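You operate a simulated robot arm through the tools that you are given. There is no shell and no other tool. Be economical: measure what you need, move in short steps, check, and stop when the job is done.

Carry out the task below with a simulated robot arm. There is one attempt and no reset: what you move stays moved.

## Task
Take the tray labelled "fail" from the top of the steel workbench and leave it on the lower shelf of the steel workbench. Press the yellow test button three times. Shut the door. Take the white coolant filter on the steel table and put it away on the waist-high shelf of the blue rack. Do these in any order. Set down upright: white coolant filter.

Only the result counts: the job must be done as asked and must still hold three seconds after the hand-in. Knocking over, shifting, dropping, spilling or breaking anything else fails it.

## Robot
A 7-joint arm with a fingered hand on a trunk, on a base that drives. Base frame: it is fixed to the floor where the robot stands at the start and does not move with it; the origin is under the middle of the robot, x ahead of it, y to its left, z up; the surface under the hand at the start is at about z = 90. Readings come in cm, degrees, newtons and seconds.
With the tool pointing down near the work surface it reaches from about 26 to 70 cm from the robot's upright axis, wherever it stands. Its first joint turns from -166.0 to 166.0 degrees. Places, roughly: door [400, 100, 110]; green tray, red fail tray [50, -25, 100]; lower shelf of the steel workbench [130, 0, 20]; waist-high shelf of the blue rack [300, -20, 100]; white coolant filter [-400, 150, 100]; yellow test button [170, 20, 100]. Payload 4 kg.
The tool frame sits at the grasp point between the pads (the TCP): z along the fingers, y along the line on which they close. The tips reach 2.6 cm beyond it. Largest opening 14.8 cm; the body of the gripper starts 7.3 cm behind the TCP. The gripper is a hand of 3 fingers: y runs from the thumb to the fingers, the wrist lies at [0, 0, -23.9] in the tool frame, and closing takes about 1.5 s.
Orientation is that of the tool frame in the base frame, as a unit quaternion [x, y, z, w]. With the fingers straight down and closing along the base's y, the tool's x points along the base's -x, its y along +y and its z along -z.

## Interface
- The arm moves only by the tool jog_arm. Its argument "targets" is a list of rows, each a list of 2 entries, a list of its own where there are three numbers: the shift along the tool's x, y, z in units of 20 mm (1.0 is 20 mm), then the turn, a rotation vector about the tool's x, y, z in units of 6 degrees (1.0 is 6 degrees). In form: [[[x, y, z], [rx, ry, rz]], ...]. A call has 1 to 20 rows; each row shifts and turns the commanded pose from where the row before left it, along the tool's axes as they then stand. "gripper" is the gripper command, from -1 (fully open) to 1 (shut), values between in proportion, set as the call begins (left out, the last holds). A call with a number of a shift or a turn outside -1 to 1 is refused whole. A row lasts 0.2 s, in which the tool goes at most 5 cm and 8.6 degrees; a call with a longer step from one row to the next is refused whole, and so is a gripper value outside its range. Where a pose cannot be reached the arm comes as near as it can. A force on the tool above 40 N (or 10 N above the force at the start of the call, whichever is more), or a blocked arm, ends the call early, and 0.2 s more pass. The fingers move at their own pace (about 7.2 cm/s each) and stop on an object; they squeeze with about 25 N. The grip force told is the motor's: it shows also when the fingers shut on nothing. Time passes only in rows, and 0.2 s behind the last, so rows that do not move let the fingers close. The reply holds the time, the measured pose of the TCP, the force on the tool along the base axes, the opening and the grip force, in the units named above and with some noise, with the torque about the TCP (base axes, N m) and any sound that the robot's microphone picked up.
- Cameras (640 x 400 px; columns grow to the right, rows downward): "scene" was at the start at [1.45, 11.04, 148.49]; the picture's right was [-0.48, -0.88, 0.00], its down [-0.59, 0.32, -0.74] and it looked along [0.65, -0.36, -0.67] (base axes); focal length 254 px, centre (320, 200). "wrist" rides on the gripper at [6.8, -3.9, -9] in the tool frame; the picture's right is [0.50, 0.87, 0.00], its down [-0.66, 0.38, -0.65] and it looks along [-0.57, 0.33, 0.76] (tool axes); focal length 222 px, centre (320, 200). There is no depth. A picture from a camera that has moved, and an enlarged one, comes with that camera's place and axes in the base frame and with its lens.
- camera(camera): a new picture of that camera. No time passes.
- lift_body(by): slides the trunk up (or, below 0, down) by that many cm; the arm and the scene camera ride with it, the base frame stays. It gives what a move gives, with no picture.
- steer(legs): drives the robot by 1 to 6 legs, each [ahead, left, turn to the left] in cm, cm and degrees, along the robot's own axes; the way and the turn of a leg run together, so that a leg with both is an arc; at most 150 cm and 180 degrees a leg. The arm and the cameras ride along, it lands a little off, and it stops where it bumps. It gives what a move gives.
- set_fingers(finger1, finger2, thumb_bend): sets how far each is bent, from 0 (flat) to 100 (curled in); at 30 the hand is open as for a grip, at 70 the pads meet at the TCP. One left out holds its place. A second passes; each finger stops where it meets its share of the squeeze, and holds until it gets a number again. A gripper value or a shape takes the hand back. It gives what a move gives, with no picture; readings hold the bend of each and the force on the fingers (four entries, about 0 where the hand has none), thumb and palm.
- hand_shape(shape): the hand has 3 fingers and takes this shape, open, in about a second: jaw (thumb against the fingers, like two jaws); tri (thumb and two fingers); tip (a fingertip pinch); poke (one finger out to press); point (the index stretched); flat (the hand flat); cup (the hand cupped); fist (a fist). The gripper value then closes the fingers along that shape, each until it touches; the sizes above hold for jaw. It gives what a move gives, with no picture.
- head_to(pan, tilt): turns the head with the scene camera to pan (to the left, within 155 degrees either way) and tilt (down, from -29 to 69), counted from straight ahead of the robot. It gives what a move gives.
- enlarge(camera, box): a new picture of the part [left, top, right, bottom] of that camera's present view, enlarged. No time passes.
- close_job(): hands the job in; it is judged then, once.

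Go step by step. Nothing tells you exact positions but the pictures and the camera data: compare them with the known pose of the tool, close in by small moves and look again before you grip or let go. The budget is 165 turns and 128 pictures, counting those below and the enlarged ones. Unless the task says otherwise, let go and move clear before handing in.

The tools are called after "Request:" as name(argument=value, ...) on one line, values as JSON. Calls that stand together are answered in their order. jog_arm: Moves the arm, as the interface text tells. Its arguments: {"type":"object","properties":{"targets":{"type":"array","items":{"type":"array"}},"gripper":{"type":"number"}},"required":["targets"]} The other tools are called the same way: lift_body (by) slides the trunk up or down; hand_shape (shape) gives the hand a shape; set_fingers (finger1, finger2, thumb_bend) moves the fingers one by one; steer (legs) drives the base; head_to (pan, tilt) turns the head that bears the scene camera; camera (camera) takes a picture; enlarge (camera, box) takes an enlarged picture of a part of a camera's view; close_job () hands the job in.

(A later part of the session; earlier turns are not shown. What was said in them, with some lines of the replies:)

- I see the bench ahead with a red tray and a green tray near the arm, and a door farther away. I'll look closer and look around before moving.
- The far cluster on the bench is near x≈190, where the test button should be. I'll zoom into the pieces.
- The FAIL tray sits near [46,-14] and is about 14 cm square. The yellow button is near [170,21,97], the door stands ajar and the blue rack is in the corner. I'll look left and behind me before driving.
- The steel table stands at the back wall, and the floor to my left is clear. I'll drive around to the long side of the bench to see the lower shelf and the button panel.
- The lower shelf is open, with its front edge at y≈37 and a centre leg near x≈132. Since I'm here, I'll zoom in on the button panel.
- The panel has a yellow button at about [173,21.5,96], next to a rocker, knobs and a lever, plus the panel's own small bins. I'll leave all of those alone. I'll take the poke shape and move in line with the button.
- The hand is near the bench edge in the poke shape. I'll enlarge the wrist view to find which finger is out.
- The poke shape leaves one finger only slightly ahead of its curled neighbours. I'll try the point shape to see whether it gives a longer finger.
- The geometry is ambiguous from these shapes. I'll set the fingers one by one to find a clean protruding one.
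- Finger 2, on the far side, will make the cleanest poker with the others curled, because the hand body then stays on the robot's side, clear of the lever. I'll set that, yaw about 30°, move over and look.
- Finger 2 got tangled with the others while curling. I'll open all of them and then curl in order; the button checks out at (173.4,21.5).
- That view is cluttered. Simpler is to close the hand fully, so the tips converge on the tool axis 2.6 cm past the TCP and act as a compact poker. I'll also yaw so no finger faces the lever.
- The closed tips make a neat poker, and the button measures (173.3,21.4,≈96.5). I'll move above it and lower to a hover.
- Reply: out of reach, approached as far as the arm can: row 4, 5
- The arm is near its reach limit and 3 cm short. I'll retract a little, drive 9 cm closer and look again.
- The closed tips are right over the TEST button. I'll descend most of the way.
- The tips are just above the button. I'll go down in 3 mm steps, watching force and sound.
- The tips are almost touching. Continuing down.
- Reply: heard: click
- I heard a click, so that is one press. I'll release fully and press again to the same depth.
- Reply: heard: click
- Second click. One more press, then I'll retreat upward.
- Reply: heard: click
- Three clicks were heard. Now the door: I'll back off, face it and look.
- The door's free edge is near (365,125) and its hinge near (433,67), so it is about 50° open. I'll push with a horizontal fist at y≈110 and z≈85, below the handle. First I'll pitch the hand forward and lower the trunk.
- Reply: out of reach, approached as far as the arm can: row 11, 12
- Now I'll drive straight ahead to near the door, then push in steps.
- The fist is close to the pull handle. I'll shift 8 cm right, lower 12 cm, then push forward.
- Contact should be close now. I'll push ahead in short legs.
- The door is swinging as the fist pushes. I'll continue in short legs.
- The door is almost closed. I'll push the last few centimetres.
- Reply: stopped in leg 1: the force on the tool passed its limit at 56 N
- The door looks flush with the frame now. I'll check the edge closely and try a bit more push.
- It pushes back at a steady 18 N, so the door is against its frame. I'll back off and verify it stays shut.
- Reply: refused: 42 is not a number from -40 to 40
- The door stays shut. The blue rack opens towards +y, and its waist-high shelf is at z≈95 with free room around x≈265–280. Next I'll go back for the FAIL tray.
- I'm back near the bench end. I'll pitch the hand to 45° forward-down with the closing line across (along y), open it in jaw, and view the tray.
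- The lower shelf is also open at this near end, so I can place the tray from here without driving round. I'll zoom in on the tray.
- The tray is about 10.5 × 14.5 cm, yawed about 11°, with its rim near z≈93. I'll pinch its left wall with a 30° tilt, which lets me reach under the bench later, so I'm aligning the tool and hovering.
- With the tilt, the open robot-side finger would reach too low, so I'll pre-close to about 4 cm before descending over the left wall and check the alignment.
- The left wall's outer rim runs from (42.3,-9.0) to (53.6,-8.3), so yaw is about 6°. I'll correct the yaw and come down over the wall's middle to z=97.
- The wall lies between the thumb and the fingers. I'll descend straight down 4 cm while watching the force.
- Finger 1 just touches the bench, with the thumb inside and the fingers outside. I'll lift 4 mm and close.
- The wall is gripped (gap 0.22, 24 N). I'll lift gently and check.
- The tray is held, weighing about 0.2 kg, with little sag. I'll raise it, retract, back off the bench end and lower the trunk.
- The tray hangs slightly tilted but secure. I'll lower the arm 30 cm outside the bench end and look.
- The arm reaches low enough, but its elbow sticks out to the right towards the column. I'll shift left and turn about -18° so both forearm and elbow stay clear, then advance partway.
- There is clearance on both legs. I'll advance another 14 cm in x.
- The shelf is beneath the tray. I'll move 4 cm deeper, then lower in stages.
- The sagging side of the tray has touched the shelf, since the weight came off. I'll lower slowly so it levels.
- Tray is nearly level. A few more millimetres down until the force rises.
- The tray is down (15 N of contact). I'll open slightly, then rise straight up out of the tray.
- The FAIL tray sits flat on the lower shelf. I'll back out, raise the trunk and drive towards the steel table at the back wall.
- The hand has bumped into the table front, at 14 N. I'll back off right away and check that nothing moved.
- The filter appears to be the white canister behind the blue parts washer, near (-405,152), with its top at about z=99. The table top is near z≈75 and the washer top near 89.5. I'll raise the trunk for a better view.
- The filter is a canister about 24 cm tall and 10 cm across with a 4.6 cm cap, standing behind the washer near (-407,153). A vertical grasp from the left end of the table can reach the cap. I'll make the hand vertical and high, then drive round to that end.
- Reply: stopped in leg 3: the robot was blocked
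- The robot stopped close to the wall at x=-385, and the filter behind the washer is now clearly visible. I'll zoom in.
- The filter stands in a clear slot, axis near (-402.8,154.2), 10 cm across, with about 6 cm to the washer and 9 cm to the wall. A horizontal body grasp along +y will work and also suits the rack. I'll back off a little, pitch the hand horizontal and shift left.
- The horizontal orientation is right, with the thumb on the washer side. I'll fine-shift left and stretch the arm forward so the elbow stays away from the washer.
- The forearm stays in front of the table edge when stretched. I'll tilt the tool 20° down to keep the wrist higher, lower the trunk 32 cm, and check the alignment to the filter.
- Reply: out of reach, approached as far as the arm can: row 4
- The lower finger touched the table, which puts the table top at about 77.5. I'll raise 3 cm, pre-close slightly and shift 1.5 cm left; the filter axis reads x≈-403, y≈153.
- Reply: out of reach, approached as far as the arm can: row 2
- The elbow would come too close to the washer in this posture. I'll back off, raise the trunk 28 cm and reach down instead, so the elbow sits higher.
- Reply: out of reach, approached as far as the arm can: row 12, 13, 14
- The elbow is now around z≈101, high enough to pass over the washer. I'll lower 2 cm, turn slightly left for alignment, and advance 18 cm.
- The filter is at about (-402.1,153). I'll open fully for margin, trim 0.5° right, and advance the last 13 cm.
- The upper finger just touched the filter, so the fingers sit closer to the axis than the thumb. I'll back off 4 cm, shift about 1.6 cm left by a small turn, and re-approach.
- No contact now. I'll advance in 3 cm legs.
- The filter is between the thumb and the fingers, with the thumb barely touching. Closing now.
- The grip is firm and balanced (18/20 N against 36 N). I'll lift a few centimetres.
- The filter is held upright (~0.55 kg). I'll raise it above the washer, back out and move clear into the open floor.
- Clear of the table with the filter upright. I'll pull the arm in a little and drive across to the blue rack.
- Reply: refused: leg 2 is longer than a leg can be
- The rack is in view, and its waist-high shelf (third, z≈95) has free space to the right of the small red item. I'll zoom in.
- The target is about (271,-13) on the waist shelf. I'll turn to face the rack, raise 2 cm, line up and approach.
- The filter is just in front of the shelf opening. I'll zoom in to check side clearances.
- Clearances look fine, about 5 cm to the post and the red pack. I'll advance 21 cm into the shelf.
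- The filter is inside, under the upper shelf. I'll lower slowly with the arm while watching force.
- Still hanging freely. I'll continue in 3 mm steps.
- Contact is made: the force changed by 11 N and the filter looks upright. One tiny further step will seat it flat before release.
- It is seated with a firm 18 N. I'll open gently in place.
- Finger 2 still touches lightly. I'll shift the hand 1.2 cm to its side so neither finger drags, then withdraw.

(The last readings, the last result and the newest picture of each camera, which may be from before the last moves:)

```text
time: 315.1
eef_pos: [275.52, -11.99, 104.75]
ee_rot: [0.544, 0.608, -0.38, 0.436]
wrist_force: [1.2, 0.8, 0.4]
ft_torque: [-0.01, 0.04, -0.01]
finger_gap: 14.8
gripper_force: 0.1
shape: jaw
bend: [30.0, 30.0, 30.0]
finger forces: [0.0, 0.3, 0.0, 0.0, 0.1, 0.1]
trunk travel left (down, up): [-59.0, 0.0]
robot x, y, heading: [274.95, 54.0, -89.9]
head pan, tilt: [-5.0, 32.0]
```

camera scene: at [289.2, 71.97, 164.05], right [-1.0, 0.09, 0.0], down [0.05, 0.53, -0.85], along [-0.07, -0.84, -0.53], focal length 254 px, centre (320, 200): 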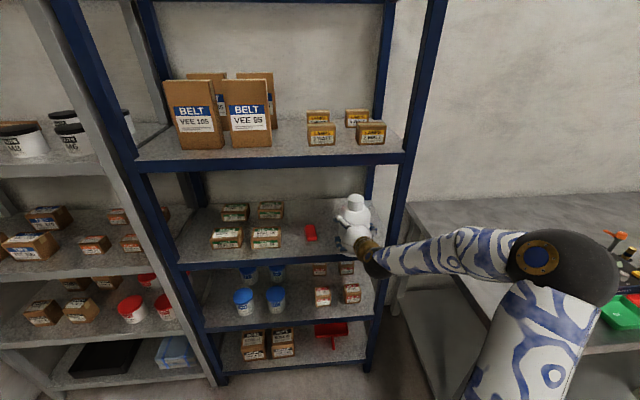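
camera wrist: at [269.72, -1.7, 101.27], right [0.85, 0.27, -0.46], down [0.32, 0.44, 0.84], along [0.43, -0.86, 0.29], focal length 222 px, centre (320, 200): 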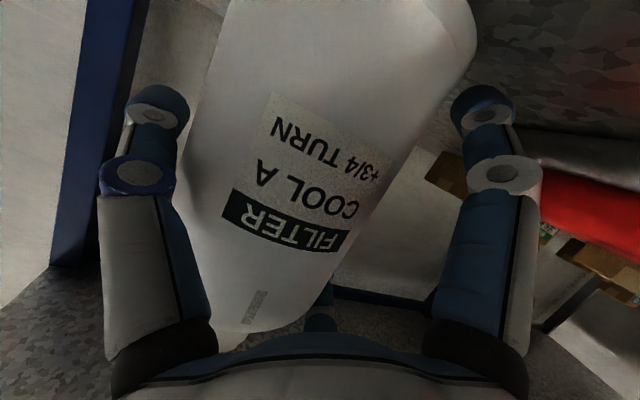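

Both sides are free now. I'll withdraw along the tool's own direction in small steps.

Request:
jog_arm(targets=[[[0.166, 0.03, -0.4715], [0, 0, 0]], [[0.166, 0, -0.4715], [0, 0, 0]], [[0.166, 0, -0.4715], [0, 0, 0]]])

Request:
enlarge(camera="scene", box=[300, 180, 420, 290])

```text
time: 315.9
eef_pos: [275.18, -9.04, 104.74]
ee_rot: [0.544, 0.607, -0.381, 0.435]
wrist_force: [0.4, -0.8, -0.3]
ft_torque: [0.03, 0.03, -0.03]
finger_gap: 14.77
gripper_force: 0.1
shape: jaw
bend: [30.0, 30.0, 30.0]
finger forces: [0.0, 0.0, 0.1, 0.0, 0.1, 0.1]
trunk travel left (down, up): [-59.0, 0.0]
robot x, y, heading: [274.4, 54.05, -90.0]
head pan, tilt: [-5.0, 32.0]
```

```text
3.64 times, centred on (360, 235) of scene
camera zoom: at [289.27, 50.91, 164.05], right [-1.0, 0.09, 0.0], down [0.04, 0.53, -0.85], along [-0.07, -0.84, -0.53], focal length 925 px, centre (174, 73)
```

zoom: 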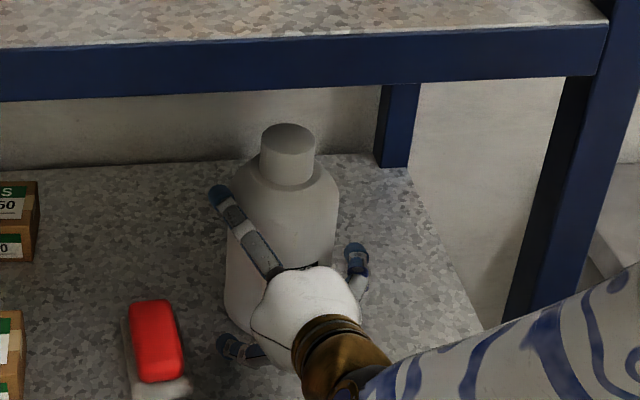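

No forces. Continuing the withdrawal, then I'll drive back.

Request:
jog_arm(targets=[[[0.166, 0, -0.4715], [0, 0, 0]], [[0.166, 0, -0.4715], [0, 0, 0]], [[0.166, 0, -0.4715], [0, 0, 0]], [[0.166, 0, -0.4715], [0, 0, 0]], [[0.166, 0, -0.4715], [0, 0, 0]], [[0.332, 0, -0.943], [0, 0, 0]], [[0.332, 0, -0.943], [0, 0, 0]], [[0.332, 0, -0.943], [0, 0, 0]]])

Request:
steer(legs=[[-45, 0, 0]])

Request:
enlarge(camera="scene", box=[220, 120, 460, 270])

```text
time: 317.7
eef_pos: [273.86, 0.16, 104.56]
ee_rot: [0.545, 0.608, -0.379, 0.435]
wrist_force: [0.0, 0.0, 0.2]
ft_torque: [0.0, 0.03, -0.04]
finger_gap: 14.81
gripper_force: 0.1
shape: jaw
bend: [30.0, 30.0, 30.0]
finger forces: [0.1, 0.0, 0.0, 0.0, 0.0, 0.0]
out of reach, approached as far as the arm can: row 8
trunk travel left (down, up): [-59.0, 0.0]
robot x, y, heading: [274.92, 53.74, -90.1]
head pan, tilt: [-5.0, 32.0]
```

```text
time: 320.5
eef_pos: [273.56, 45.24, 104.61]
ee_rot: [0.544, 0.608, -0.38, 0.436]
wrist_force: [0.0, 0.0, -0.1]
ft_torque: [-0.02, 0.0, -0.01]
finger_gap: 14.82
gripper_force: 0.0
shape: jaw
bend: [30.0, 30.0, 30.0]
finger forces: [0.0, 0.0, 0.0, 0.0, 0.0, 0.0]
trunk travel left (down, up): [-59.0, 0.0]
robot x, y, heading: [274.34, 99.46, -90.0]
head pan, tilt: [-5.0, 32.0]
```

```text
2.67 times, centred on (340, 195) of scene
camera zoom: at [289.19, 96.23, 164.06], right [-1.0, 0.09, 0.0], down [0.05, 0.53, -0.85], along [-0.07, -0.85, -0.53], focal length 678 px, centre (267, 213)
```

zoom: 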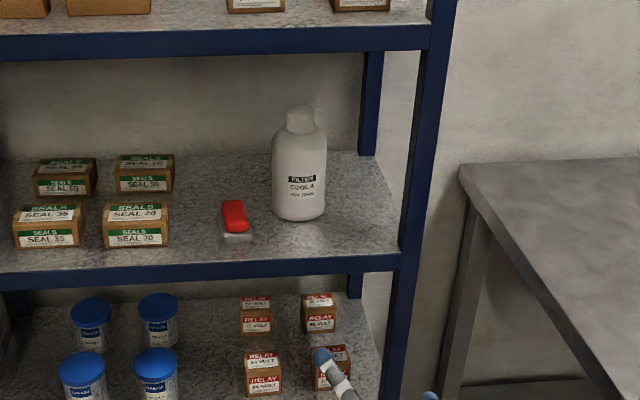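

The filter stands upright on the waist-high shelf. A final check of the door and bench before handing in.

Request:
head_to(pan=70, tilt=15)

Request:
camera(camera="scene")

Request:
head_to(pan=-50, tilt=30)

Request:
camera(camera="scene")

```text
time: 321.9
eef_pos: [273.63, 45.4, 104.69]
ee_rot: [0.544, 0.609, -0.379, 0.436]
wrist_force: [-0.2, 1.7, -0.1]
ft_torque: [-0.04, -0.02, 0.02]
finger_gap: 14.76
gripper_force: 0.0
shape: jaw
bend: [30.0, 30.0, 30.0]
finger forces: [0.1, 0.1, 0.1, 0.0, 0.1, 0.1]
trunk travel left (down, up): [-59.0, 0.0]
robot x, y, heading: [274.7, 99.03, -90.1]
head pan, tilt: [70.0, 15.0]
```

```text
10 pictures are left
camera scene: at [298.74, 101.92, 166.79], right [-0.34, -0.94, 0.0], down [-0.24, 0.09, -0.97], along [0.91, -0.33, -0.26], focal length 254 px, centre (320, 200)
```

scene: 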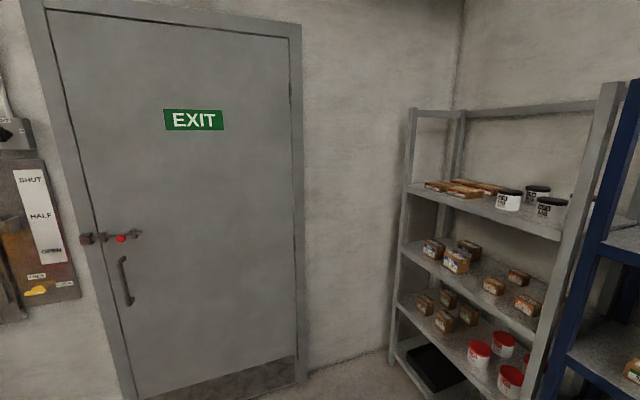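

```text
time: 323.9
eef_pos: [273.57, 45.32, 104.66]
ee_rot: [0.545, 0.608, -0.38, 0.434]
wrist_force: [-0.4, 0.2, -0.1]
ft_torque: [-0.03, -0.02, -0.01]
finger_gap: 14.78
gripper_force: 0.0
shape: jaw
bend: [30.0, 30.0, 30.0]
finger forces: [0.0, 0.0, 0.0, 0.0, 0.1, 0.0]
trunk travel left (down, up): [-59.0, 0.0]
robot x, y, heading: [274.51, 99.15, -90.0]
head pan, tilt: [-50.0, 30.0]
```

```text
9 pictures are left
camera scene: at [283.04, 99.29, 164.37], right [-0.64, 0.77, 0.0], down [0.38, 0.32, -0.87], along [-0.66, -0.56, -0.5], focal length 254 px, centre (320, 200)
```

scene: 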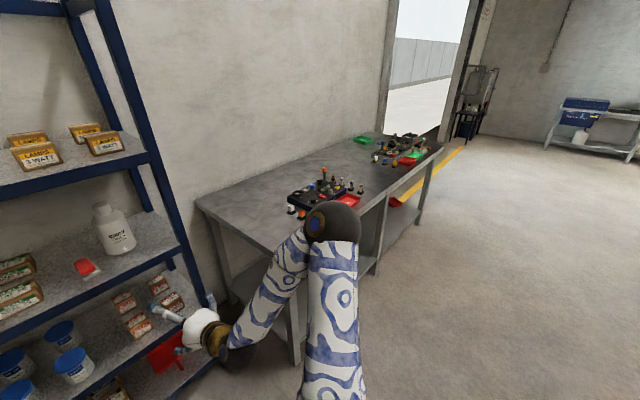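

The door is shut, the FAIL tray is on the lower shelf, the button gave three clicks, and the filter stands upright on the waist-high shelf with the hand clear. Handing in.

Request:
close_job()

```text
The job is handed in.
```

The job is handed in, with all four parts done:

- **FAIL tray:** flat on the lower shelf of the steel workbench.
- **Yellow test button:** pressed three times, with a click heard each time. The tester's display read OFF before, during and after the presses. I left its power switch alone.
- **Door:** shut, and it stayed shut after I backed away.
- **White coolant filter:** upright on the waist-high shelf of the blue rack.

On the way to the filter, my hand bumped the front of the steel table at about 14 N. I saw nothing shifted afterwards, but I had no earlier close-up of that spot to compare with. The base also stopped once against something near the wall beside the table.
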